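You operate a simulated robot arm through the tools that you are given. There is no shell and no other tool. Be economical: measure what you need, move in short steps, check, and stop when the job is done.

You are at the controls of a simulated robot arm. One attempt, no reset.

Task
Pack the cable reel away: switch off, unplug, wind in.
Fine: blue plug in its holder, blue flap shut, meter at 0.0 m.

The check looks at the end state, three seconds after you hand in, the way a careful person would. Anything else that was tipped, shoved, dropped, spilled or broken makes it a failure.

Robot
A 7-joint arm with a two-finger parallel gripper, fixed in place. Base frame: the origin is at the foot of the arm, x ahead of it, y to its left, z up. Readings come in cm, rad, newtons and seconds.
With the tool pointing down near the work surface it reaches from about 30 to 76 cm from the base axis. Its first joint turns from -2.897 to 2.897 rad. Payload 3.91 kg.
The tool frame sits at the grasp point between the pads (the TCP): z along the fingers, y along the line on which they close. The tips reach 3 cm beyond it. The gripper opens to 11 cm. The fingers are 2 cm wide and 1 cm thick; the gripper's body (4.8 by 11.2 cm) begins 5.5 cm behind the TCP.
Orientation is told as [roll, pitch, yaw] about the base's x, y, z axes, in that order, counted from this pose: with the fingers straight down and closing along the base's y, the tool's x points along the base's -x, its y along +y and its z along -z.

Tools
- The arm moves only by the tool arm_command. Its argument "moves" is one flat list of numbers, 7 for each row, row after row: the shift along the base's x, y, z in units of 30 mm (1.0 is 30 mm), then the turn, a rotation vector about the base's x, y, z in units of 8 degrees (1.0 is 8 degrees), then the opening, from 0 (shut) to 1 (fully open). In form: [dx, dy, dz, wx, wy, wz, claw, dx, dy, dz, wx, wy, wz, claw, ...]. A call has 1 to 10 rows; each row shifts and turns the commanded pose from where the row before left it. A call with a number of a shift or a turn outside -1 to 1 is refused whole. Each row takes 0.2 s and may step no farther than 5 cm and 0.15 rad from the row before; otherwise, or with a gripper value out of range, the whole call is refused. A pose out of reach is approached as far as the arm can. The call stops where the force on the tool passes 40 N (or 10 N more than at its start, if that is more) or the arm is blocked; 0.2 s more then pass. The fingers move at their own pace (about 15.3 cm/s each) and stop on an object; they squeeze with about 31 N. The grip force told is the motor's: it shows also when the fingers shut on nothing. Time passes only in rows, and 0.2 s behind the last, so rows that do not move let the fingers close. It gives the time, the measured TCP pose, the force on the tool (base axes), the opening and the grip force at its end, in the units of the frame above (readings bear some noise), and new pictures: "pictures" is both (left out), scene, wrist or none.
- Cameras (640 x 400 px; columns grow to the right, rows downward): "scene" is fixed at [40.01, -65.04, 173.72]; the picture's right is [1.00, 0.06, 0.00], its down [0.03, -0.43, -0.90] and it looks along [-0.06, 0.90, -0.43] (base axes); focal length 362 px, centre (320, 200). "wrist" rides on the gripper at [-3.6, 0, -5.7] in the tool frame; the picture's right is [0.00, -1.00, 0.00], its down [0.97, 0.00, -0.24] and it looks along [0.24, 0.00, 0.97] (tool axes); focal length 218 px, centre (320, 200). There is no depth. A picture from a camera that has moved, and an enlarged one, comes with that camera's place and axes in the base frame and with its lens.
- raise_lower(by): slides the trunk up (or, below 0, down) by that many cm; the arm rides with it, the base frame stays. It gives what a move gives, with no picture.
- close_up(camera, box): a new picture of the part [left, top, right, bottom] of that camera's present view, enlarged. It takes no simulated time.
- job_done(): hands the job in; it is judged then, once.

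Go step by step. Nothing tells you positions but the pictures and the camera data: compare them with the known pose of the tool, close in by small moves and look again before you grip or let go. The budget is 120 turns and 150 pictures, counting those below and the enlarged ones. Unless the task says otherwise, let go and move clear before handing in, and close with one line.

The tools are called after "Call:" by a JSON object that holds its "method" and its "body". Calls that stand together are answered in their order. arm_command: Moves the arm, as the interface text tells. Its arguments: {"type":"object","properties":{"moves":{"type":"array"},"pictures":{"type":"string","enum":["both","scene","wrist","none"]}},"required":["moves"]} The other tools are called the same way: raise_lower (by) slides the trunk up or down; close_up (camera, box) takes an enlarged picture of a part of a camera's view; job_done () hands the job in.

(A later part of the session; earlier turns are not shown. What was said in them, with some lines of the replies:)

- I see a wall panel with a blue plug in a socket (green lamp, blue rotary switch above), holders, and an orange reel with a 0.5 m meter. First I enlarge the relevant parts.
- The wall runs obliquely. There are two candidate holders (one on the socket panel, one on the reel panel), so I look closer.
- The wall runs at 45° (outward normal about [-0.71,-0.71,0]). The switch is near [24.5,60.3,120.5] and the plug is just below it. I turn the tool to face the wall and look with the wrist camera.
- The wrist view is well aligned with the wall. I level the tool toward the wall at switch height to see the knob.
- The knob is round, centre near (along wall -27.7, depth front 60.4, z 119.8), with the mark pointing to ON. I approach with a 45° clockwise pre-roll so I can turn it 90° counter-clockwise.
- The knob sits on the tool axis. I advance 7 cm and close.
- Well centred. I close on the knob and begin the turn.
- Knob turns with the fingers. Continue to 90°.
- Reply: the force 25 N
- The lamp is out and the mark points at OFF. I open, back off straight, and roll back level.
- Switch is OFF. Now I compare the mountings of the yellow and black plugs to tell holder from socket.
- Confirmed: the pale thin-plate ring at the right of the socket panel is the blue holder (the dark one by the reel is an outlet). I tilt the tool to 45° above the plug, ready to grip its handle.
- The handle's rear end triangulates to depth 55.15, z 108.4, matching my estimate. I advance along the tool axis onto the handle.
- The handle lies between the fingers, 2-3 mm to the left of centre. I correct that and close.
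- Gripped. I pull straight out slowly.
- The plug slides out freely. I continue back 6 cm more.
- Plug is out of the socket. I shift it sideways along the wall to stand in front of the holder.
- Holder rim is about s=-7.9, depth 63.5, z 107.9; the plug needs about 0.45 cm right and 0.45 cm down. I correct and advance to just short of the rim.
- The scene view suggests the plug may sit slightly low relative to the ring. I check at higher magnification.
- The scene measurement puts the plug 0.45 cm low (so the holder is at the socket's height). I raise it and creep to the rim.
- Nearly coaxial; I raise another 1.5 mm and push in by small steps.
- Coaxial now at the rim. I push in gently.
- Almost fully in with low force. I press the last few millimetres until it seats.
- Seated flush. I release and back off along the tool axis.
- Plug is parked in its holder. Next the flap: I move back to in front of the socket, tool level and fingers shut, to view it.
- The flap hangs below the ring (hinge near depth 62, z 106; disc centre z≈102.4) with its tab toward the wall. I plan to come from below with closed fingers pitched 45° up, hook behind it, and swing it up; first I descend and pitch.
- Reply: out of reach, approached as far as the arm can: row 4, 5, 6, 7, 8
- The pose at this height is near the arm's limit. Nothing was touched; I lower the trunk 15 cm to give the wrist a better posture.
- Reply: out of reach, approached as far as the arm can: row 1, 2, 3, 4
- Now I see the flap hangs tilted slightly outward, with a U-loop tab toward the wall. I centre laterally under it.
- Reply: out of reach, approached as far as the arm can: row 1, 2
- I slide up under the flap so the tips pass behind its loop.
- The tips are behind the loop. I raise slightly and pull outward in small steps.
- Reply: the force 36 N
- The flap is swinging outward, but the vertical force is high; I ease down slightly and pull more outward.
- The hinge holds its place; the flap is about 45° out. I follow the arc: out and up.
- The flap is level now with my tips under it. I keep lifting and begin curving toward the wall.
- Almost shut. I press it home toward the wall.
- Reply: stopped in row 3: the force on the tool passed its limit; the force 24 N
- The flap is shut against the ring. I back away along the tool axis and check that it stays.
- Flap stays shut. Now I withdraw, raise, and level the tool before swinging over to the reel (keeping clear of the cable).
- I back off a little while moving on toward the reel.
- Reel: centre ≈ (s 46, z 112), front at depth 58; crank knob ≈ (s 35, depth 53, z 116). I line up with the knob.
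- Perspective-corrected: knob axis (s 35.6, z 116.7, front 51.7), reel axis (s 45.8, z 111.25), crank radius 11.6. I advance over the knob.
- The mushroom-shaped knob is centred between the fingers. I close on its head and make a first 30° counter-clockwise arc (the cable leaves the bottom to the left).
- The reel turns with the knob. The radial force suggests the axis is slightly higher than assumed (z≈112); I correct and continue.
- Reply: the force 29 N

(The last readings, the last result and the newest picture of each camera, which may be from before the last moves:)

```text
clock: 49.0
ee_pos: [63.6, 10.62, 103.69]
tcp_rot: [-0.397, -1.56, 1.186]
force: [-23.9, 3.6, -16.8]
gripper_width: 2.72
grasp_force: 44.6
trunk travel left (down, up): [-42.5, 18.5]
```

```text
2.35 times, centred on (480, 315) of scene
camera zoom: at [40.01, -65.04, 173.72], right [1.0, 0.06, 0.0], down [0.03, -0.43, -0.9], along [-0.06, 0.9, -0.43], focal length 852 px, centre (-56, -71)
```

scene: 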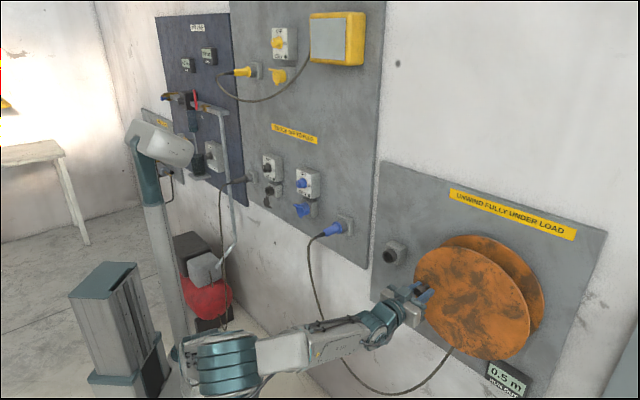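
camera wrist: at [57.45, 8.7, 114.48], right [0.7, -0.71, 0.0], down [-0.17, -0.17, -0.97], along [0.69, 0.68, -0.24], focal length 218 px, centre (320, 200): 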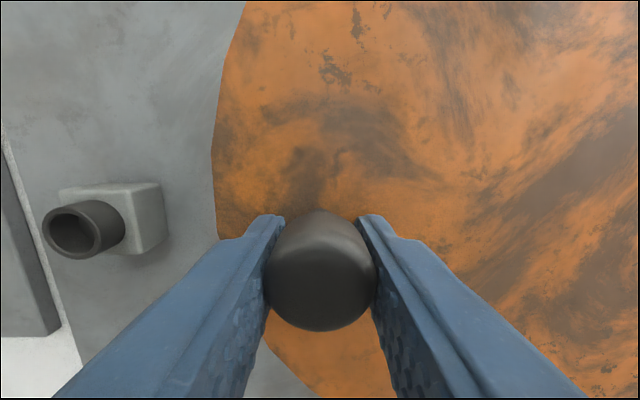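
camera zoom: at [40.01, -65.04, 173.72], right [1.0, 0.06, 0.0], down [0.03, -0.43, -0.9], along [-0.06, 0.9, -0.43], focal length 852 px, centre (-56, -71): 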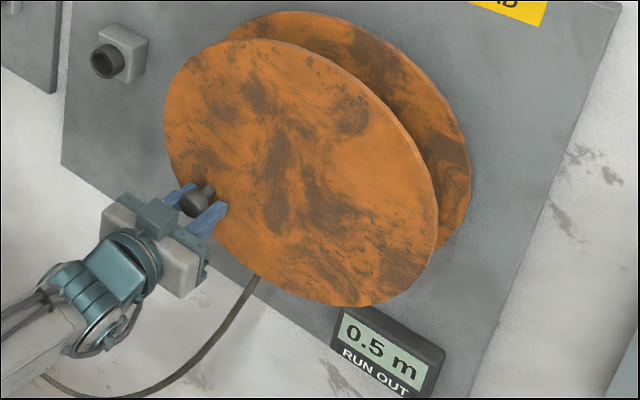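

Refit of the circle from measured points: axis (46.8, 111.6), radius 12.3. I continue along it.

Call:
{"method": "arm_command", "body": {"moves": [0.212, -0.212, -0.577, 0, 0, 0, 0.15, 0.37, -0.37, -0.373, 0, 0, 0, 0.15, 0.405, -0.405, -0.287, 0, 0, 0, 0.15, 0.434, -0.434, -0.193, 0, 0, 0, 0.15], "pictures": "wrist"}}

Call:
{"method": "close_up", "body": {"camera": "scene", "box": [400, 230, 560, 400]}}

```text
clock: 50.0
ee_pos: [68.43, 6.11, 99.44]
tcp_rot: [-0.76, -1.566, 1.545]
force: [-0.7, -2.2, -9.2]
gripper_width: 1.79
grasp_force: 1.6
trunk travel left (down, up): [-42.5, 18.5]
camera wrist: at [64.32, 2.01, 103.07], right [0.71, -0.71, 0.0], down [-0.17, -0.17, -0.97], along [0.69, 0.68, -0.24], focal length 218 px, centre (320, 200)
```

wrist: 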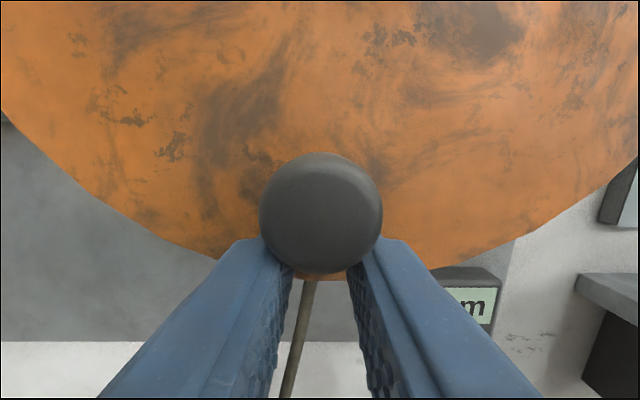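

```text
2.35 times, centred on (480, 315) of scene
camera zoom: at [40.01, -65.04, 173.72], right [1.0, 0.06, 0.0], down [0.03, -0.43, -0.9], along [-0.06, 0.9, -0.43], focal length 852 px, centre (-56, -71)
```

zoom: 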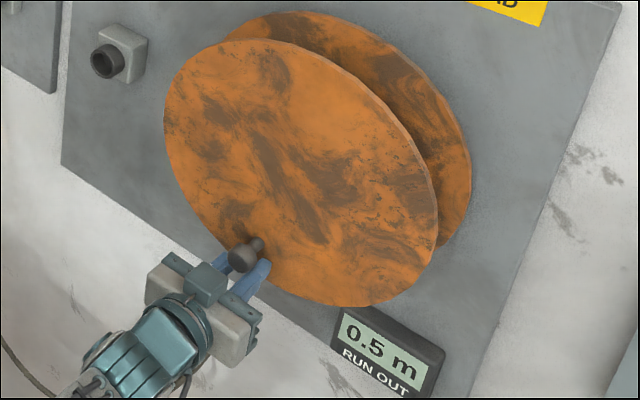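

The fingers slipped below the knob: the true crank radius is smaller (axis ≈ (45, 112), radius ≈ 10.4, knob now at z≈101.6). I open, rise 2.2 cm and re-grip.

Call:
{"method": "arm_command", "body": {"moves": [0, 0, 0, 0, 0, 0, 0.5, 0, 0, 0, 0, 0, 0, 0.5, 0, 0, 0.36, 0, 0, 0, 0.5, 0, 0, 0.36, 0, 0, 0, 0.5, 0, 0, 0, 0, 0, 0, 0.5], "pictures": "wrist"}}

```text
clock: 51.2
ee_pos: [68.3, 6.13, 101.79]
tcp_rot: [-1.098, -1.565, 1.882]
force: [-0.3, -0.3, -0.4]
gripper_width: 5.5
grasp_force: 0.0
trunk travel left (down, up): [-42.5, 18.5]
camera wrist: at [64.17, 2.1, 105.42], right [0.71, -0.71, 0.0], down [-0.17, -0.17, -0.97], along [0.69, 0.68, -0.24], focal length 218 px, centre (320, 200)
```

wrist: 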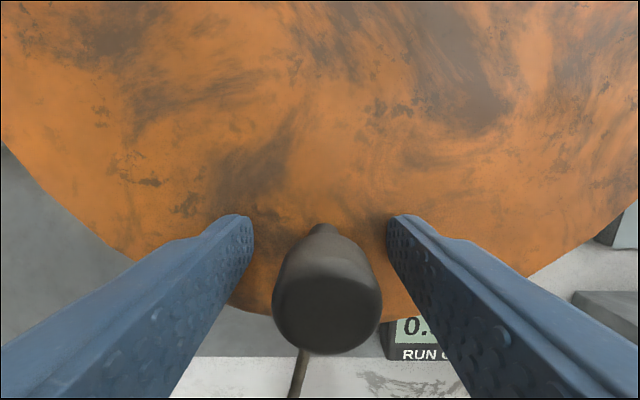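

Knob is nearly centred again. I close and continue on the refitted circle (45.1, 111.9, R 10.6).

Call:
{"method": "arm_command", "body": {"moves": [0, 0, -0.09, 0, 0, 0, 0.5, 0, 0, 0, 0, 0, 0, 0.15, 0, 0, 0, 0, 0, 0, 0.15, 0.509, -0.509, -0.013, 0, 0, 0, 0.15, 0.469, -0.469, 0.133, 0, 0, 0, 0.15, 0.443, -0.443, 0.26, 0, 0, 0, 0.15, 0.398, -0.398, 0.373, 0, 0, 0, 0.15], "pictures": "wrist"}}

Call:
{"method": "close_up", "body": {"camera": "scene", "box": [400, 230, 560, 400]}}

```text
clock: 52.8
ee_pos: [73.67, 0.65, 103.82]
tcp_rot: [-1.185, -1.564, 1.972]
force: [-4.3, 4.1, -1.1]
gripper_width: 2.71
grasp_force: 44.5
out of reach, approached as far as the arm can: row 4
trunk travel left (down, up): [-42.5, 18.5]
camera wrist: at [69.59, -3.41, 107.49], right [0.71, -0.71, 0.01], down [-0.17, -0.18, -0.97], along [0.69, 0.69, -0.24], focal length 218 px, centre (320, 200)
```

wrist: 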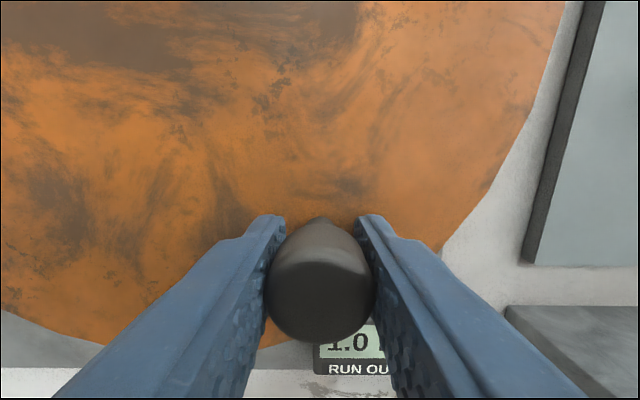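

```text
2.35 times, centred on (480, 315) of scene
camera zoom: at [40.01, -65.04, 173.72], right [1.0, 0.06, 0.0], down [0.03, -0.43, -0.9], along [-0.06, 0.9, -0.43], focal length 852 px, centre (-56, -71)
```

zoom: 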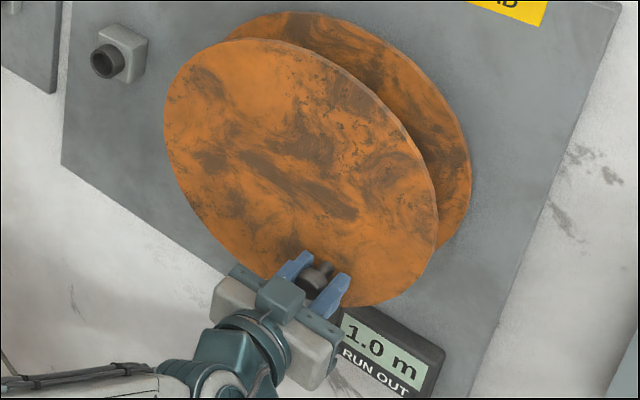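

The meter went up to 1.0, so this direction pays out cable; winding in is clockwise. I reverse along the same circle.

Call:
{"method": "arm_command", "body": {"moves": [-0.365, 0.365, -0.42, 0, 0, 0, 0.15, -0.443, 0.443, -0.26, 0, 0, 0, 0.15, -0.469, 0.469, -0.133, 0, 0, 0, 0.15, -0.478, 0.478, -0.007, 0, 0, 0, 0.15, -0.471, 0.471, 0.123, 0, 0, 0, 0.15, -0.445, 0.445, 0.25, 0, 0, 0, 0.15], "pictures": "wrist"}}

```text
clock: 54.2
ee_pos: [65.53, 8.54, 102.61]
tcp_rot: [-1.25, -1.567, 2.035]
force: [-2.2, -4.3, -0.1]
gripper_width: 2.69
grasp_force: 44.9
trunk travel left (down, up): [-42.5, 18.5]
camera wrist: at [61.51, 4.6, 106.18], right [0.71, -0.71, 0.01], down [-0.17, -0.17, -0.97], along [0.69, 0.69, -0.24], focal length 218 px, centre (320, 200)
```

wrist: 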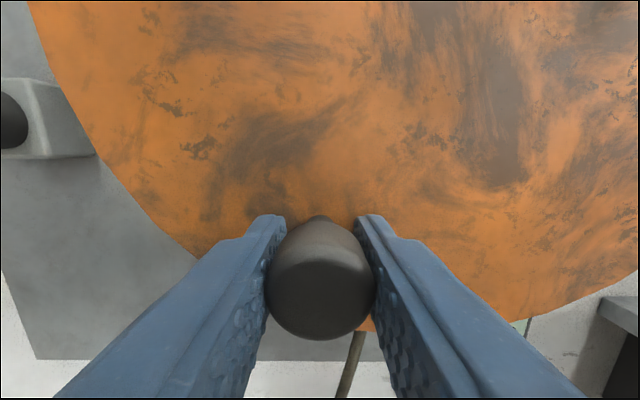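

Forces are small; the circle fits. Continue clockwise up the left side.

Call:
{"method": "arm_command", "body": {"moves": [-0.405, 0.405, 0.363, 0, 0, 0, 0.15, -0.346, 0.346, 0.467, 0, 0, 0, 0.15, -0.278, 0.278, 0.55, 0, 0, 0, 0.15, -0.198, 0.198, 0.617, 0, 0, 0, 0.15, -0.113, 0.113, 0.66, 0, 0, 0, 0.15, -0.019, 0.019, 0.677, 0, 0, 0, 0.15, 0.071, -0.071, 0.667, 0, 0, 0, 0.15, 0.158, -0.158, 0.64, 0, 0, 0, 0.15], "pictures": "wrist"}}

Call:
{"method": "close_up", "body": {"camera": "scene", "box": [400, 230, 560, 400]}}

```text
clock: 56.0
ee_pos: [62.03, 12.42, 116.67]
tcp_rot: [-1.514, -1.564, 2.302]
force: [-7.3, 8.7, -0.9]
gripper_width: 2.76
grasp_force: 45.1
trunk travel left (down, up): [-42.5, 18.5]
camera wrist: at [57.98, 8.36, 120.25], right [0.71, -0.7, 0.01], down [-0.16, -0.18, -0.97], along [0.69, 0.69, -0.24], focal length 218 px, centre (320, 200)
```

wrist: 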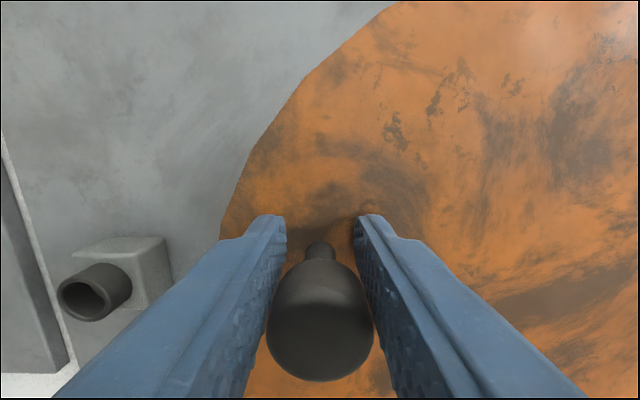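

```text
2.35 times, centred on (480, 315) of scene
camera zoom: at [40.01, -65.04, 173.72], right [1.0, 0.06, 0.0], down [0.03, -0.43, -0.9], along [-0.06, 0.9, -0.43], focal length 852 px, centre (-56, -71)
```

zoom: 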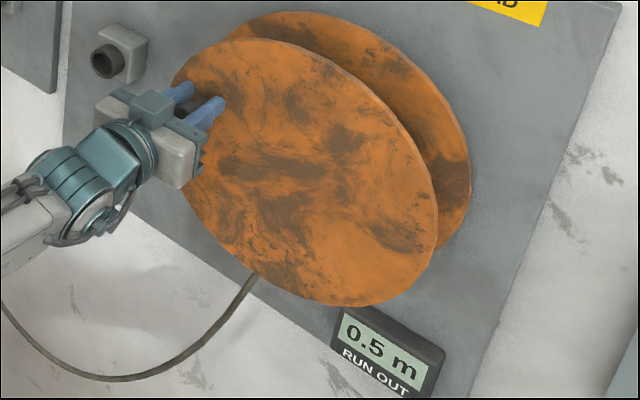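

The meter is back at 0.5, but the knob slid about 1.3 cm down in the fingers. I open, recentre on it and re-grip, then continue over the top.

Call:
{"method": "arm_command", "body": {"moves": [0, 0, 0, 0, 0, 0, 0.5, 0, 0, 0, 0, 0, 0, 0.5, 0, 0, -0.23, 0, 0, 0, 0.5, 0, 0, -0.23, 0, 0, 0, 0.5, 0, 0, 0, 0, 0, 0, 0.5], "pictures": "wrist"}}

```text
clock: 57.2
ee_pos: [62.24, 12.07, 114.91]
tcp_rot: [-1.048, -1.564, 1.832]
force: [0.2, 1.1, 0.2]
gripper_width: 5.48
grasp_force: 0.1
trunk travel left (down, up): [-42.5, 18.5]
camera wrist: at [58.19, 8.01, 118.56], right [0.71, -0.71, 0.0], down [-0.17, -0.17, -0.97], along [0.69, 0.68, -0.24], focal length 218 px, centre (320, 200)
```

wrist: 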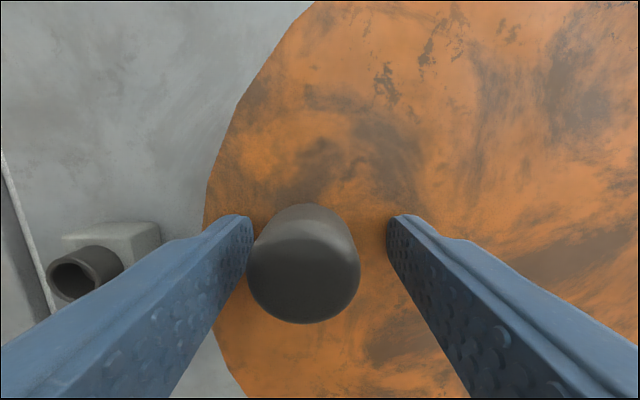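

Call:
{"method": "arm_command", "body": {"moves": [-0.1, 0.1, 0.2, 0, 0, 0, 0.5, 0, 0, 0, 0, 0, 0, 0, 0, 0, 0, 0, 0, 0, 0, 0.205, -0.205, 0.533, 0, 0, 0, 0, 0.278, -0.278, 0.55, 0, 0, 0, 0, 0.346, -0.346, 0.467, 0, 0, 0, 0, 0.405, -0.405, 0.363, 0, 0, 0, 0, 0.445, -0.445, 0.25, 0, 0, 0, 0], "pictures": "wrist"}}

Call:
{"method": "close_up", "body": {"camera": "scene", "box": [400, 230, 560, 400]}}

```text
clock: 59.0
ee_pos: [67.06, 7.38, 122.22]
tcp_rot: [-1.871, -1.563, 2.653]
force: [1.9, 7.7, 16.2]
gripper_width: 2.76
grasp_force: 44.8
trunk travel left (down, up): [-42.5, 18.5]
camera wrist: at [62.93, 3.33, 125.89], right [0.7, -0.71, 0.01], down [-0.16, -0.17, -0.97], along [0.69, 0.68, -0.24], focal length 218 px, centre (320, 200)
```

wrist: 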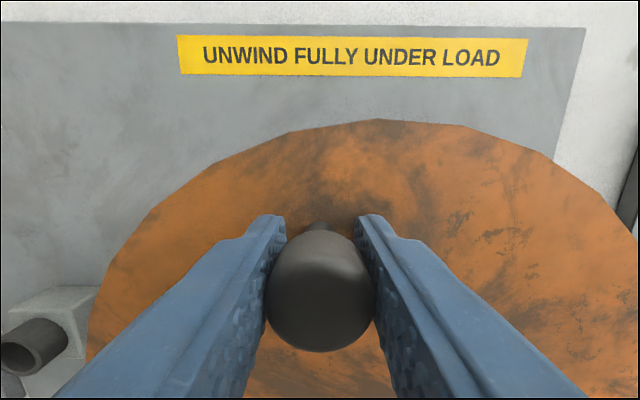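

```text
2.35 times, centred on (480, 315) of scene
camera zoom: at [40.01, -65.04, 173.72], right [1.0, 0.06, 0.0], down [0.03, -0.43, -0.9], along [-0.06, 0.9, -0.43], focal length 852 px, centre (-56, -71)
```

zoom: 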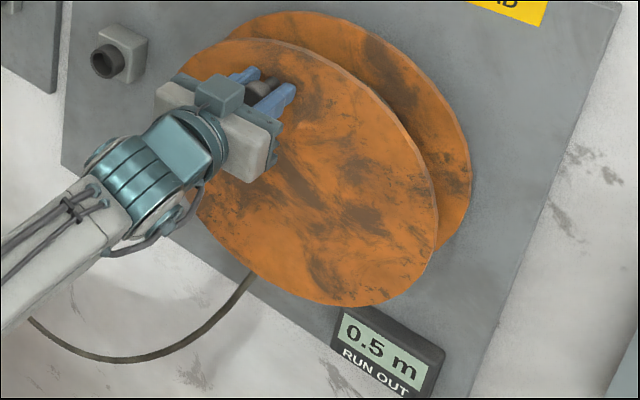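

Call:
{"method": "arm_command", "body": {"moves": [0.471, -0.471, 0.05, 0, 0, 0, 0, 0.478, -0.478, -0.007, 0, 0, 0, 0, 0.469, -0.469, -0.133, 0, 0, 0, 0, 0.443, -0.443, -0.26, 0, 0, 0, 0], "pictures": "wrist"}}

Call:
{"method": "close_up", "body": {"camera": "scene", "box": [400, 230, 560, 400]}}

```text
clock: 60.0
ee_pos: [72.56, 1.77, 120.92]
tcp_rot: [-0.81, -1.562, 1.596]
force: [-7.5, 3.7, -3.6]
gripper_width: 2.77
grasp_force: 45.1
trunk travel left (down, up): [-42.5, 18.5]
camera wrist: at [68.5, -2.25, 124.55], right [0.71, -0.71, 0.01], down [-0.17, -0.18, -0.97], along [0.69, 0.68, -0.25], focal length 218 px, centre (320, 200)
```

wrist: 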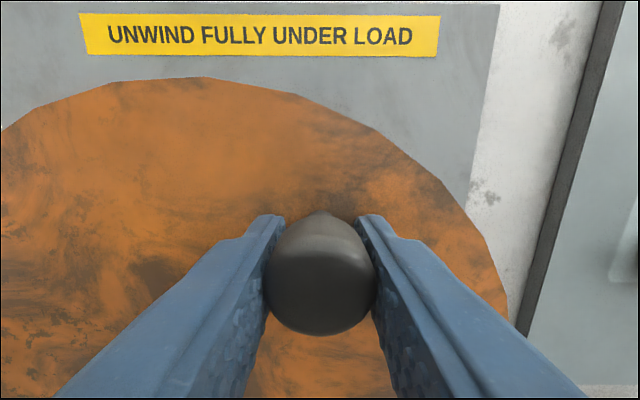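

```text
2.35 times, centred on (480, 315) of scene
camera zoom: at [40.01, -65.04, 173.72], right [1.0, 0.06, 0.0], down [0.03, -0.43, -0.9], along [-0.06, 0.9, -0.43], focal length 852 px, centre (-56, -71)
```

zoom: 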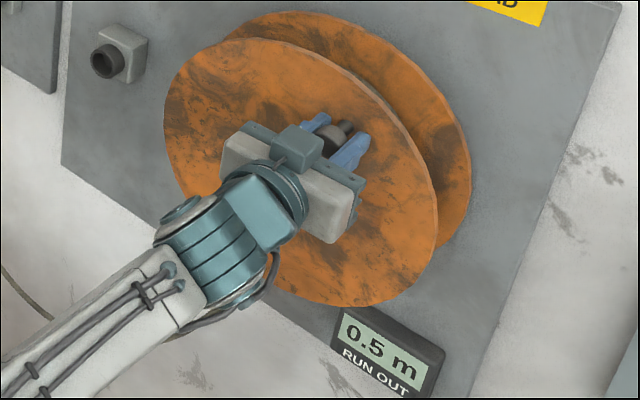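

Call:
{"method": "arm_command", "body": {"moves": [0.398, -0.398, -0.373, 0, 0, 0, 0, 0.342, -0.342, -0.477, 0, 0, 0, 0, 0.271, -0.271, -0.557, 0, 0, 0, 0, 0.191, -0.191, -0.62, 0, 0, 0, 0], "pictures": "wrist"}}

Call:
{"method": "close_up", "body": {"camera": "scene", "box": [400, 230, 560, 400]}}

```text
clock: 61.0
ee_pos: [76.14, -1.74, 115.12]
tcp_rot: [-1.045, -1.565, 1.829]
force: [-7.7, 4.1, 1.1]
gripper_width: 2.76
grasp_force: 45.1
trunk travel left (down, up): [-42.5, 18.5]
camera wrist: at [72.03, -5.8, 118.67], right [0.71, -0.71, 0.01], down [-0.17, -0.18, -0.97], along [0.69, 0.69, -0.24], focal length 218 px, centre (320, 200)
```

wrist: 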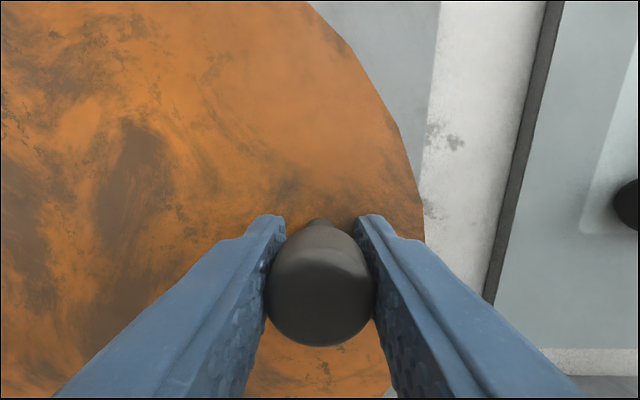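

```text
2.35 times, centred on (480, 315) of scene
camera zoom: at [40.01, -65.04, 173.72], right [1.0, 0.06, 0.0], down [0.03, -0.43, -0.9], along [-0.06, 0.9, -0.43], focal length 852 px, centre (-56, -71)
```

zoom: 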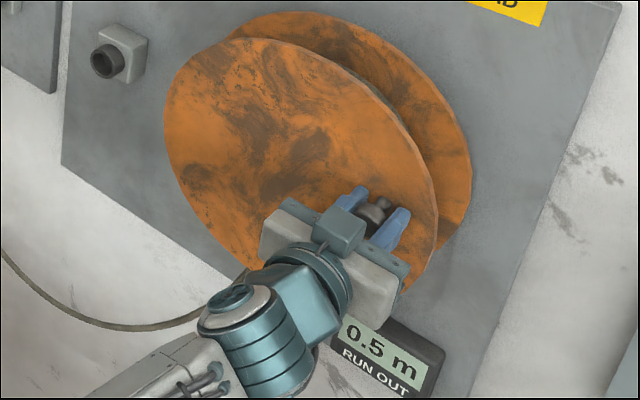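

Call:
{"method": "arm_command", "body": {"moves": [0.104, -0.104, -0.663, 0, 0, 0, 0, 0.012, -0.012, -0.677, 0, 0, 0, 0, -0.078, 0.078, -0.667, 0, 0, 0, 0, -0.167, 0.167, -0.637, 0, 0, 0, 0], "pictures": "wrist"}}

Call:
{"method": "close_up", "body": {"camera": "scene", "box": [400, 230, 560, 400]}}

```text
clock: 62.0
ee_pos: [75.8, -1.44, 107.13]
tcp_rot: [-1.129, -1.564, 1.913]
force: [2.3, 5.7, 5.8]
gripper_width: 2.76
grasp_force: 44.8
trunk travel left (down, up): [-42.5, 18.5]
camera wrist: at [71.64, -5.48, 110.68], right [0.71, -0.71, 0.01], down [-0.17, -0.18, -0.97], along [0.69, 0.68, -0.24], focal length 218 px, centre (320, 200)
```

wrist: 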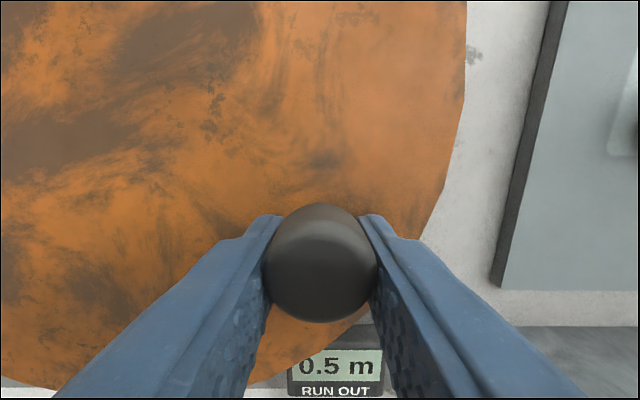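

```text
2.35 times, centred on (480, 315) of scene
camera zoom: at [40.01, -65.04, 173.72], right [1.0, 0.06, 0.0], down [0.03, -0.43, -0.9], along [-0.06, 0.9, -0.43], focal length 852 px, centre (-56, -71)
```

zoom: 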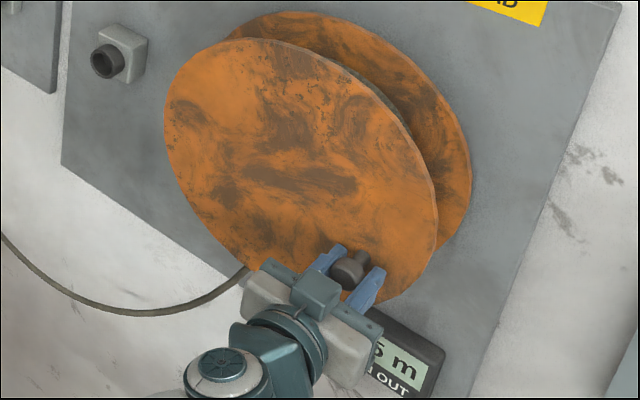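

Call:
{"method": "arm_command", "body": {"moves": [-0.243, 0.243, -0.467, 0, 0, 0, 0, -0.325, 0.325, -0.467, 0, 0, 0, 0, -0.384, 0.384, -0.367, 0, 0, 0, 0, -0.431, 0.431, -0.29, 0, 0, 0, 0], "pictures": "wrist"}}

Call:
{"method": "close_up", "body": {"camera": "scene", "box": [400, 230, 560, 400]}}

```text
clock: 63.0
ee_pos: [71.97, 2.22, 101.24]
tcp_rot: [0.367, -1.554, 0.406]
force: [-7.6, -19.2, -21.2]
gripper_width: 2.69
grasp_force: 45.1
trunk travel left (down, up): [-42.5, 18.5]
stopped in row 4: the force on the tool passed its limit (the readings are from after the stop); the commanded pose is now the measured one
camera wrist: at [67.93, -1.82, 104.86], right [0.7, -0.72, -0.01], down [-0.19, -0.17, -0.97], along [0.69, 0.68, -0.25], focal length 218 px, centre (320, 200)
```

wrist: 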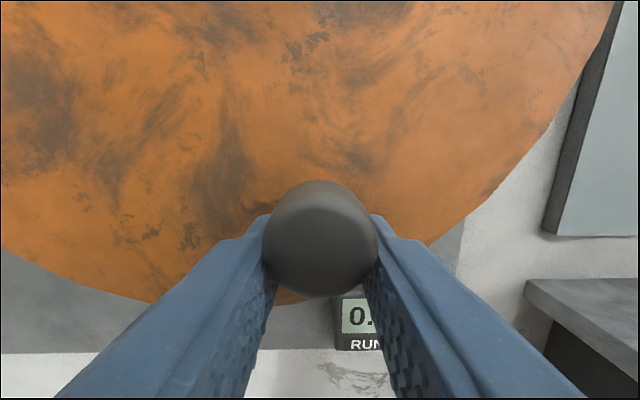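

```text
2.35 times, centred on (480, 315) of scene
camera zoom: at [40.01, -65.04, 173.72], right [1.0, 0.06, 0.0], down [0.03, -0.43, -0.9], along [-0.06, 0.9, -0.43], focal length 852 px, centre (-56, -71)
```

zoom: 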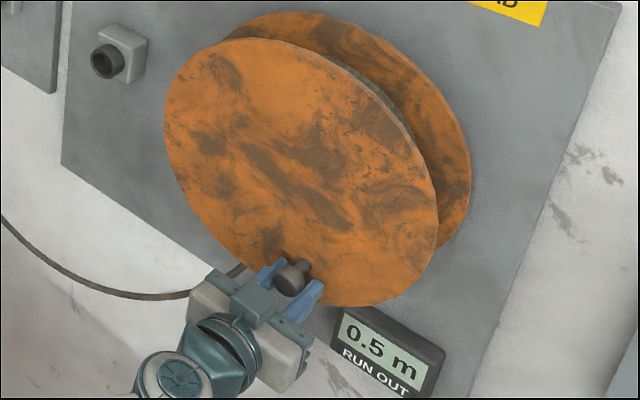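

The knob has ridden up in the fingers again. I open, rise 1.2 cm to recentre, and look.

Call:
{"method": "arm_command", "body": {"moves": [0, 0, 0, 0, 0, 0, 0.5, 0, 0, 0, 0, 0, 0, 0.5, 0, 0, 0.2, 0, 0, 0, 0.5, 0, 0, 0.2, 0, 0, 0, 0.5, 0, 0, 0, 0, 0, 0, 0.5], "pictures": "wrist"}}

Call:
{"method": "close_up", "body": {"camera": "scene", "box": [300, 200, 540, 400]}}

```text
clock: 64.2
ee_pos: [71.74, 2.8, 102.93]
tcp_rot: [0.0, -1.56, 0.782]
force: [-0.4, -1.1, 0.5]
gripper_width: 5.5
grasp_force: 0.0
trunk travel left (down, up): [-42.5, 18.5]
camera wrist: at [67.72, -1.27, 106.53], right [0.7, -0.71, 0.0], down [-0.18, -0.18, -0.97], along [0.69, 0.68, -0.25], focal length 218 px, centre (320, 200)
```

wrist: 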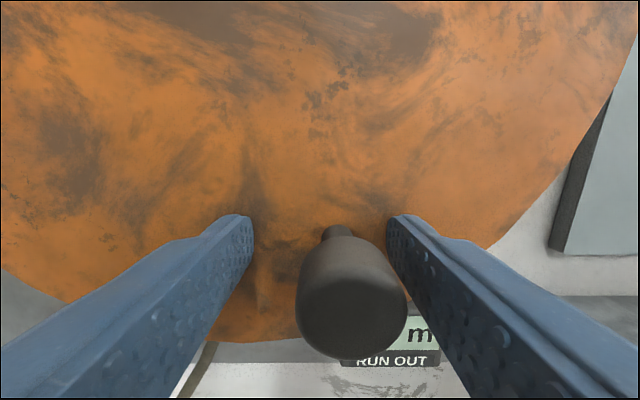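

```text
2.00 times, centred on (420, 300) of scene
camera zoom: at [40.01, -65.04, 173.72], right [1.0, 0.06, 0.0], down [0.03, -0.43, -0.9], along [-0.06, 0.9, -0.43], focal length 725 px, centre (120, 0)
```

zoom: 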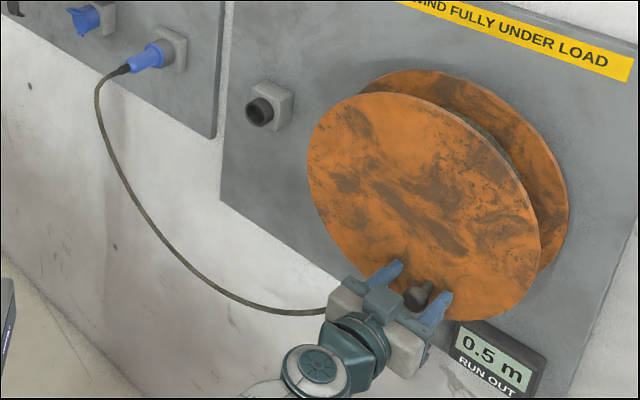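

Call:
{"method": "arm_command", "body": {"moves": [0.2, -0.2, -0.22, 0, 0, 0, 0.5, 0, 0, 0, 0, 0, 0, 0, 0, 0, 0, 0, 0, 0, 0, -0.457, 0.457, -0.197, 0, 0, 0, 0, -0.474, 0.474, -0.1, 0, 0, 0, 0, -0.476, 0.476, 0.03, 0, 0, 0, 0, -0.467, 0.467, 0.16, 0, 0, 0, 0, -0.436, 0.436, 0.28, 0, 0, 0, 0], "pictures": "wrist"}}

Call:
{"method": "close_up", "body": {"camera": "scene", "box": [300, 200, 540, 400]}}

```text
clock: 65.9
ee_pos: [68.47, 5.76, 101.1]
tcp_rot: [0.334, -1.541, 0.499]
force: [-29.2, -34.4, -4.4]
gripper_width: 2.77
grasp_force: 44.8
out of reach, approached as far as the arm can: row 5, 6, 7
trunk travel left (down, up): [-42.5, 18.5]
stopped in row 8: the force on the tool passed its limit (the readings are from after the stop); the commanded pose is now the measured one
camera wrist: at [64.77, 1.68, 104.72], right [0.74, -0.67, -0.01], down [-0.19, -0.19, -0.96], along [0.65, 0.72, -0.27], focal length 218 px, centre (320, 200)
```

wrist: 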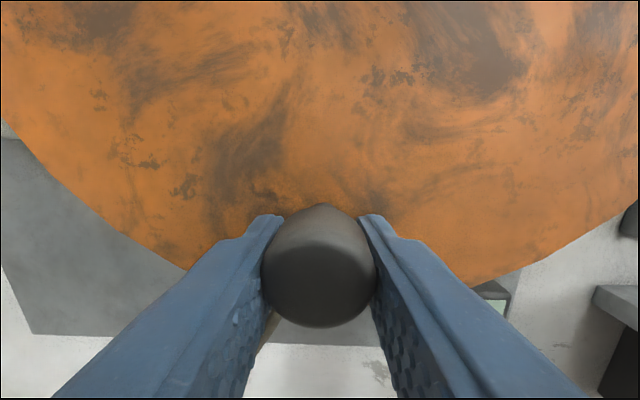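

```text
2.00 times, centred on (420, 300) of scene
camera zoom: at [40.01, -65.04, 173.72], right [1.0, 0.06, 0.0], down [0.03, -0.43, -0.9], along [-0.06, 0.9, -0.43], focal length 725 px, centre (120, 0)
```

zoom: 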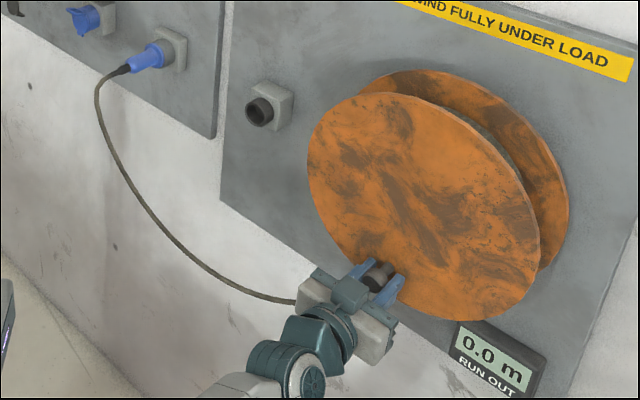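

The meter reads 0.0 m. The arm is at a joint limit there, so I release the knob and back straight off, then check that the reel stays.

Call:
{"method": "arm_command", "body": {"moves": [0, 0, 0, 0, 0, 0, 0.5, 0, 0, 0, 0, 0, 0, 0.5, -0.3, -0.3, 0, 0, 0, 0, 0.5, -0.5, -0.5, 0, 0, 0, 0, 0.5, -0.6, -0.6, 0, 0, 0, 0, 0.5, -0.6, -0.6, 0, 0, 0, 0, 0.5], "pictures": "both"}}

Call:
{"method": "close_up", "body": {"camera": "scene", "box": [300, 200, 540, 400]}}

```text
clock: 66.3
ee_pos: [68.21, 5.99, 101.09]
tcp_rot: [0.169, -1.544, 0.669]
force: [-48.8, -43.1, 0.9]
gripper_width: 5.17
grasp_force: 0.0
trunk travel left (down, up): [-42.5, 18.5]
stopped in row 1: the force on the tool passed its limit (the readings are from after the stop); the commanded pose is now the measured one
camera wrist: at [64.54, 1.82, 104.86], right [0.74, -0.67, 0.0], down [-0.18, -0.2, -0.96], along [0.64, 0.72, -0.27], focal length 218 px, centre (320, 200)
```

scene: 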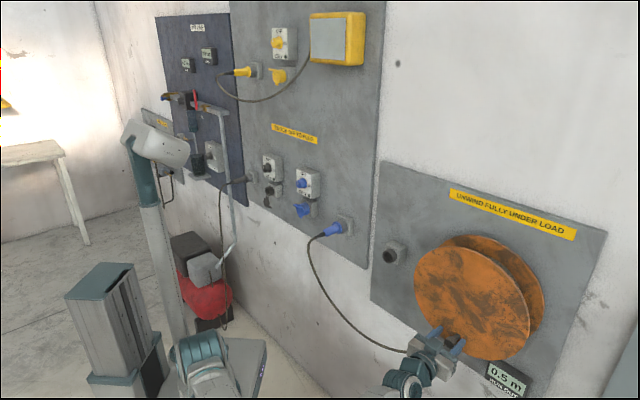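
wrist: 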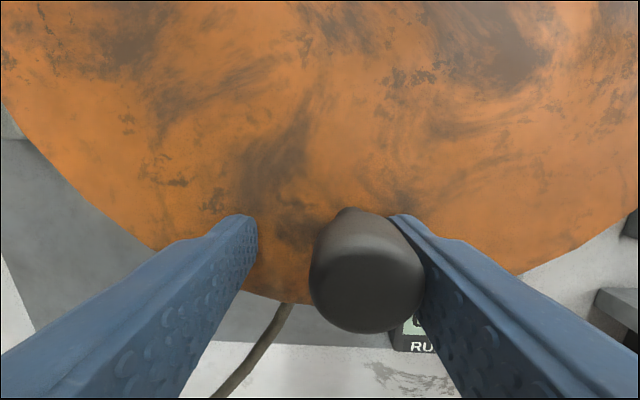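

```text
2.00 times, centred on (420, 300) of scene
camera zoom: at [40.01, -65.04, 173.72], right [1.0, 0.06, 0.0], down [0.03, -0.43, -0.9], along [-0.06, 0.9, -0.43], focal length 725 px, centre (120, 0)
```

zoom: 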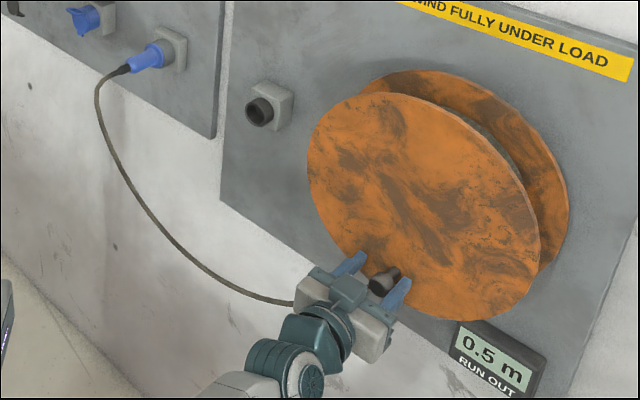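

On opening, the finger nudged the knob back over the threshold (0.5 again), and there is a strong push away from the wall. I back off gently first.

Call:
{"method": "arm_command", "body": {"moves": [-0.15, -0.15, 0, 0, 0, 0, 0.6, -0.2, -0.2, 0, 0, 0, 0, 0.6, -0.3, -0.3, 0, 0, 0, 0, 0.6], "pictures": "wrist"}}

```text
clock: 67.1
ee_pos: [66.62, 4.89, 100.74]
tcp_rot: [0.222, -1.535, 0.624]
force: [-0.5, 0.6, 0.1]
gripper_width: 6.6
grasp_force: 0.1
trunk travel left (down, up): [-42.5, 18.5]
camera wrist: at [62.94, 0.74, 104.48], right [0.75, -0.66, -0.01], down [-0.19, -0.2, -0.96], along [0.64, 0.72, -0.27], focal length 218 px, centre (320, 200)
```

wrist: 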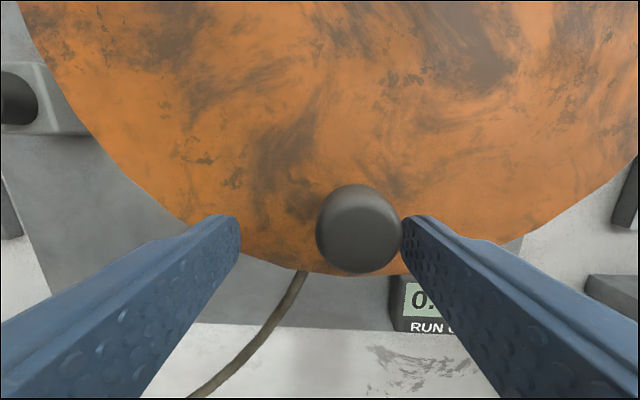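

Free now. I retreat, correct the small orientation drift, and move left to a comfortable posture before pushing the knob further clockwise.

Call:
{"method": "arm_command", "body": {"moves": [-0.47, -0.47, 0, 0, 0, 0, 0.3, -0.47, -0.47, 0, 0, 0, 0, 0.3, -0.47, -0.47, 0.2, 0, 0, 0, 0, -0.55, 0.55, 0.7, 0, 0, -0.21, 0, -0.55, 0.55, 0.7, 0, 0, -0.21, 0, -0.55, 0.55, 0.7, 0.15, -0.15, 0, 0, -0.55, 0.55, 0.7, 0, 0, 0, 0], "pictures": "both"}}

Call:
{"method": "close_up", "body": {"camera": "scene", "box": [300, 200, 540, 400]}}

```text
clock: 68.7
ee_pos: [55.81, 7.37, 109.69]
tcp_rot: [1.077, -1.563, -0.289]
force: [0.3, -0.4, -0.3]
gripper_width: 0.01
grasp_force: 31.2
trunk travel left (down, up): [-42.5, 18.5]
camera wrist: at [51.88, 3.21, 113.28], right [0.71, -0.7, -0.01], down [-0.18, -0.17, -0.97], along [0.68, 0.69, -0.24], focal length 218 px, centre (320, 200)
```

scene: 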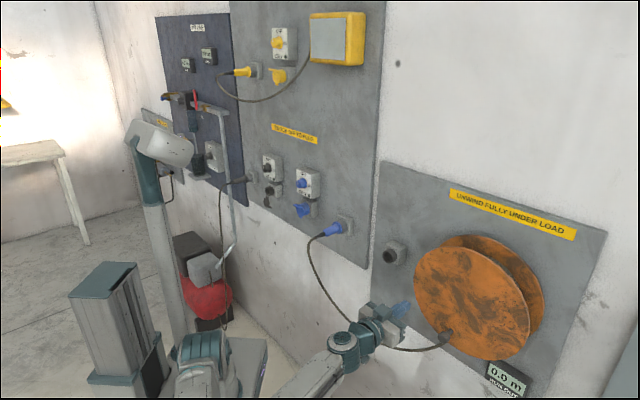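
wrist: 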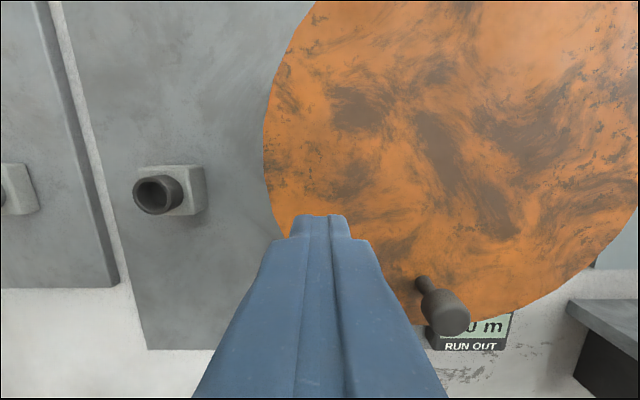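

```text
2.00 times, centred on (420, 300) of scene
camera zoom: at [40.01, -65.04, 173.72], right [1.0, 0.06, 0.0], down [0.03, -0.43, -0.9], along [-0.06, 0.9, -0.43], focal length 725 px, centre (120, 0)
```

zoom: 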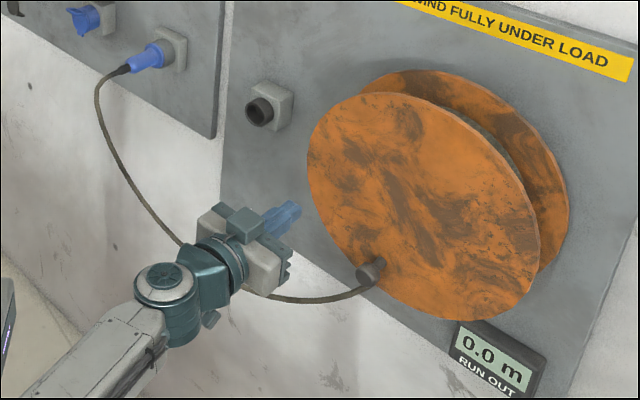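

Meter shows 0.0 now (the closing finger carried the knob a little further). For margin I'll push the knob another bit clockwise with closed fingers from its right side.

Call:
{"method": "arm_command", "body": {"moves": [0.556, -0.622, -0.56, 0, 0, 0, 0, 0.556, -0.622, -0.56, 0, 0, 0, 0, 0.556, -0.622, -0.56, 0, 0, 0, 0, 0.556, -0.622, -0.56, 0, 0, 0, 0, 0.556, -0.622, -0.56, 0, 0, 0, 0], "pictures": "wrist"}}

```text
clock: 69.9
ee_pos: [64.16, -2.08, 101.36]
tcp_rot: [1.073, -1.561, -0.288]
force: [-0.2, 0.2, -0.2]
gripper_width: 0.02
grasp_force: 31.3
trunk travel left (down, up): [-42.5, 18.5]
camera wrist: at [60.19, -6.04, 105.0], right [0.71, -0.7, -0.01], down [-0.18, -0.17, -0.97], along [0.68, 0.69, -0.24], focal length 218 px, centre (320, 200)
```

wrist: 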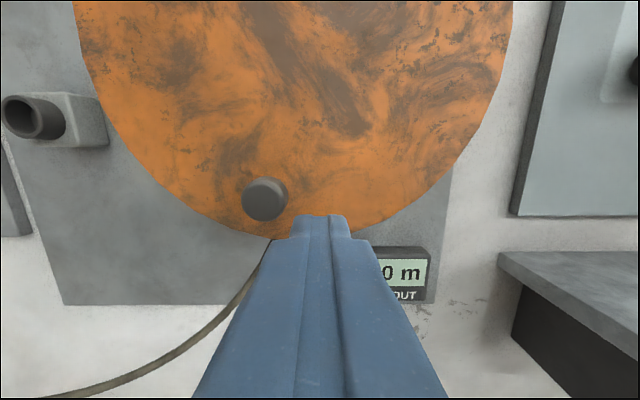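

The closed fingers are just right of the knob. I advance beside it, then push left along the arc.

Call:
{"method": "arm_command", "body": {"moves": [0.66, 0.66, 0, 0, 0, 0, 0, 0.66, 0.66, 0, 0, 0, 0, 0, 0.62, 0.62, 0, 0, 0, 0, 0, -0.377, 0.377, -0.067, 0, 0, 0, 0, -0.354, 0.354, -0.017, 0, 0, 0, 0, -0.436, 0.436, 0.133, 0, 0, 0, 0, -0.412, 0.412, 0.24, 0, 0, 0, 0], "pictures": "wrist"}}

Call:
{"method": "close_up", "body": {"camera": "scene", "box": [300, 200, 540, 400]}}

```text
clock: 71.2
ee_pos: [66.44, 7.89, 100.52]
tcp_rot: [1.87, -1.488, -1.001]
force: [-29.1, -30.6, 10.9]
gripper_width: 0.0
grasp_force: 31.1
out of reach, approached as far as the arm can: row 4, 5
trunk travel left (down, up): [-42.5, 18.5]
stopped in row 6: the force on the tool passed its limit (the readings are from after the stop); the commanded pose is now the measured one
camera wrist: at [62.94, 3.37, 103.93], right [0.76, -0.64, -0.08], down [-0.2, -0.12, -0.97], along [0.62, 0.76, -0.22], focal length 218 px, centre (320, 200)
```

wrist: 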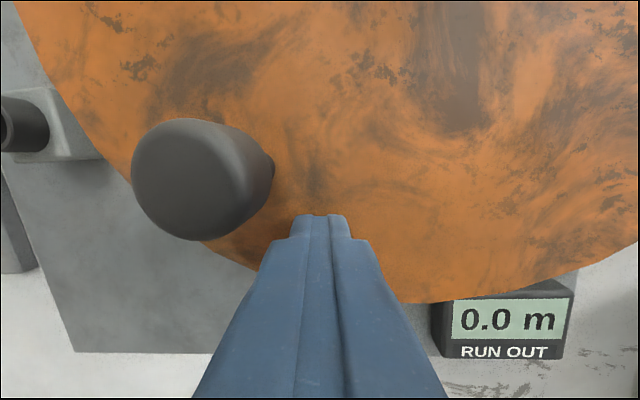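

```text
2.00 times, centred on (420, 300) of scene
camera zoom: at [40.01, -65.04, 173.72], right [1.0, 0.06, 0.0], down [0.03, -0.43, -0.9], along [-0.06, 0.9, -0.43], focal length 725 px, centre (120, 0)
```

zoom: 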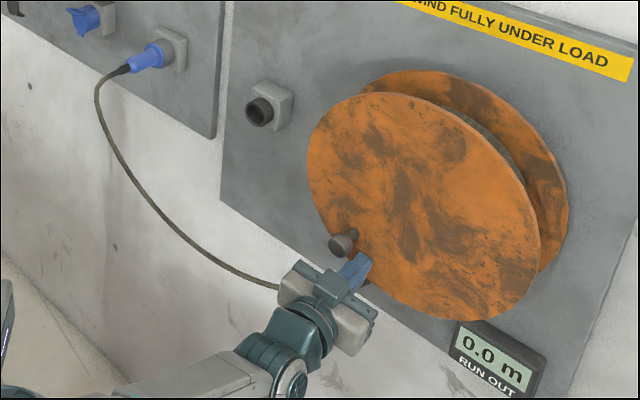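

The knob moved well past the threshold and the meter reads 0.0. I withdraw straight back from the wall.

Call:
{"method": "arm_command", "body": {"moves": [-0.15, -0.15, 0, 0, 0, 0, 0, -0.3, -0.3, 0, 0, 0, 0, 0, -0.5, -0.5, 0, 0, 0, 0, 0, -0.6, -0.6, 0, 0, 0, 0, 0, -0.6, -0.6, 0, 0, 0, 0, 0], "pictures": "wrist"}}

Call:
{"method": "close_up", "body": {"camera": "scene", "box": [280, 180, 540, 400]}}

```text
clock: 72.5
ee_pos: [60.19, 2.15, 100.11]
tcp_rot: [1.756, -1.488, -0.885]
force: [0.0, 0.5, 0.7]
gripper_width: 0.0
grasp_force: 31.5
trunk travel left (down, up): [-42.5, 18.5]
camera wrist: at [56.69, -2.4, 103.63], right [0.76, -0.64, -0.08], down [-0.2, -0.12, -0.97], along [0.61, 0.76, -0.22], focal length 218 px, centre (320, 200)
```

wrist: 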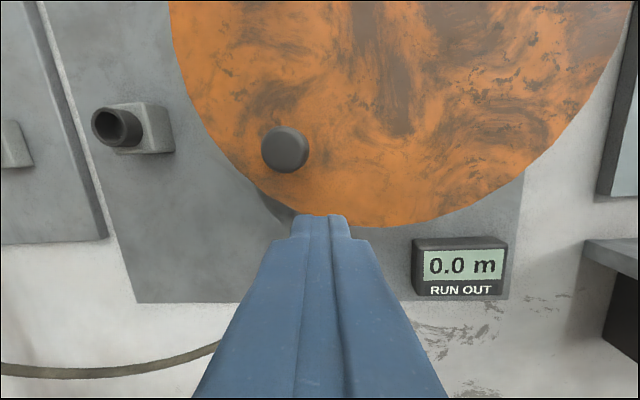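

```text
1.82 times, centred on (410, 290) of scene
camera zoom: at [40.01, -65.04, 173.72], right [1.0, 0.06, 0.0], down [0.03, -0.43, -0.9], along [-0.06, 0.9, -0.43], focal length 659 px, centre (156, 36)
```

zoom: 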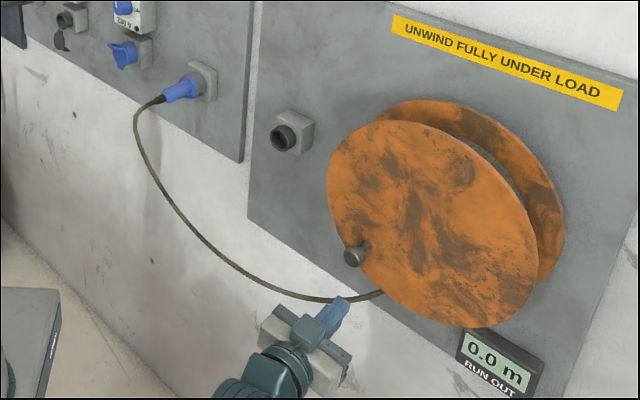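

Meter 0.0, cable hanging free. I draw further back and do a final check of switch, flap and plug.

Call:
{"method": "arm_command", "body": {"moves": [-0.6, -0.6, 0, 0, 0, 0, 0, -0.6, -0.6, 0.2, 0, 0, 0, 0, -0.4, -0.4, 0.3, 0, 0, 0, 0, 0, 0, 0, 0, 0, 0, 0, 0, 0, 0, 0, 0, 0, 0], "pictures": "scene"}}

Call:
{"method": "close_up", "body": {"camera": "scene", "box": [270, 155, 380, 265]}}

Call:
{"method": "close_up", "body": {"camera": "scene", "box": [400, 230, 560, 400]}}

```text
clock: 73.7
ee_pos: [55.39, -2.45, 101.57]
tcp_rot: [1.766, -1.488, -0.892]
force: [0.1, 0.3, 0.6]
gripper_width: 0.0
grasp_force: 31.0
trunk travel left (down, up): [-42.5, 18.5]
```

scene: 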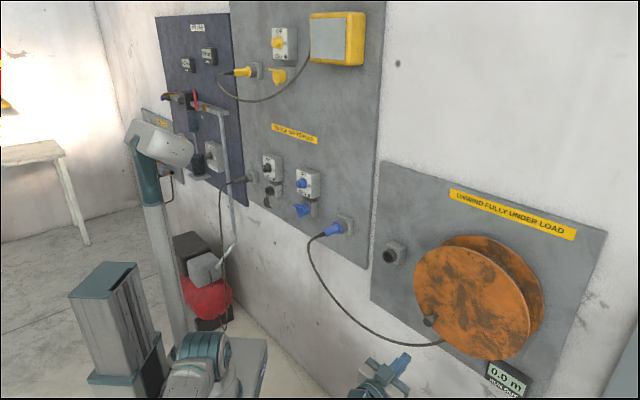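

```text
3.64 times, centred on (325, 210) of scene
camera zoom: at [40.01, -65.04, 173.72], right [1.0, 0.06, 0.0], down [0.03, -0.43, -0.9], along [-0.06, 0.9, -0.43], focal length 1317 px, centre (302, 164)
```

zoom: 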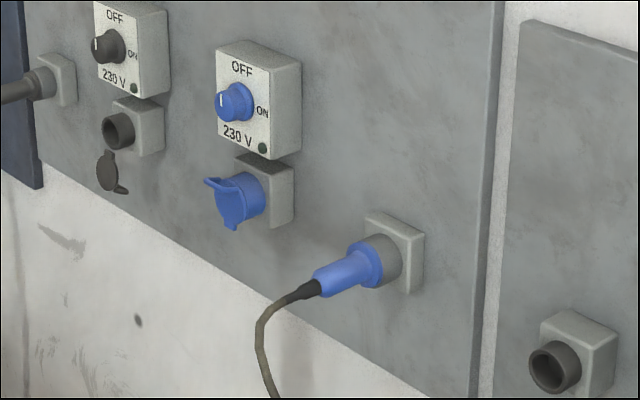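

```text
2.35 times, centred on (480, 315) of scene
camera zoom: at [40.01, -65.04, 173.72], right [1.0, 0.06, 0.0], down [0.03, -0.43, -0.9], along [-0.06, 0.9, -0.43], focal length 852 px, centre (-56, -71)
```

zoom: 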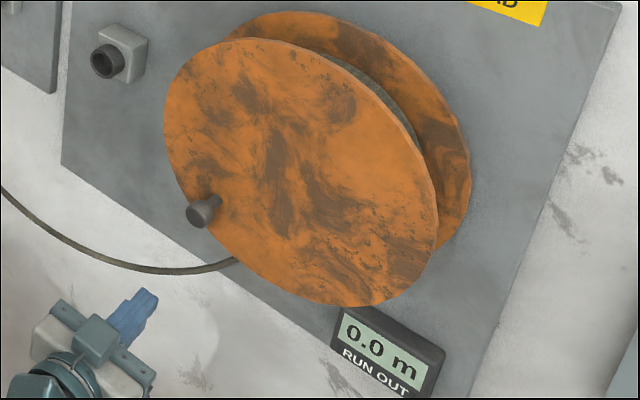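

The switch is off with its lamp out, the blue flap is shut, the plug sits in its holder and the meter reads 0.0 m. The arm is clear, so I hand in.

Call:
{"method": "job_done", "body": {}}

```text
The job is handed in.
```

The cable reel is packed away: switch off, blue plug in its holder, blue flap shut, and the meter at 0.0 m. I first turned the reel the wrong way, which took the meter up to 1.0 m, then wound it back in the right direction.
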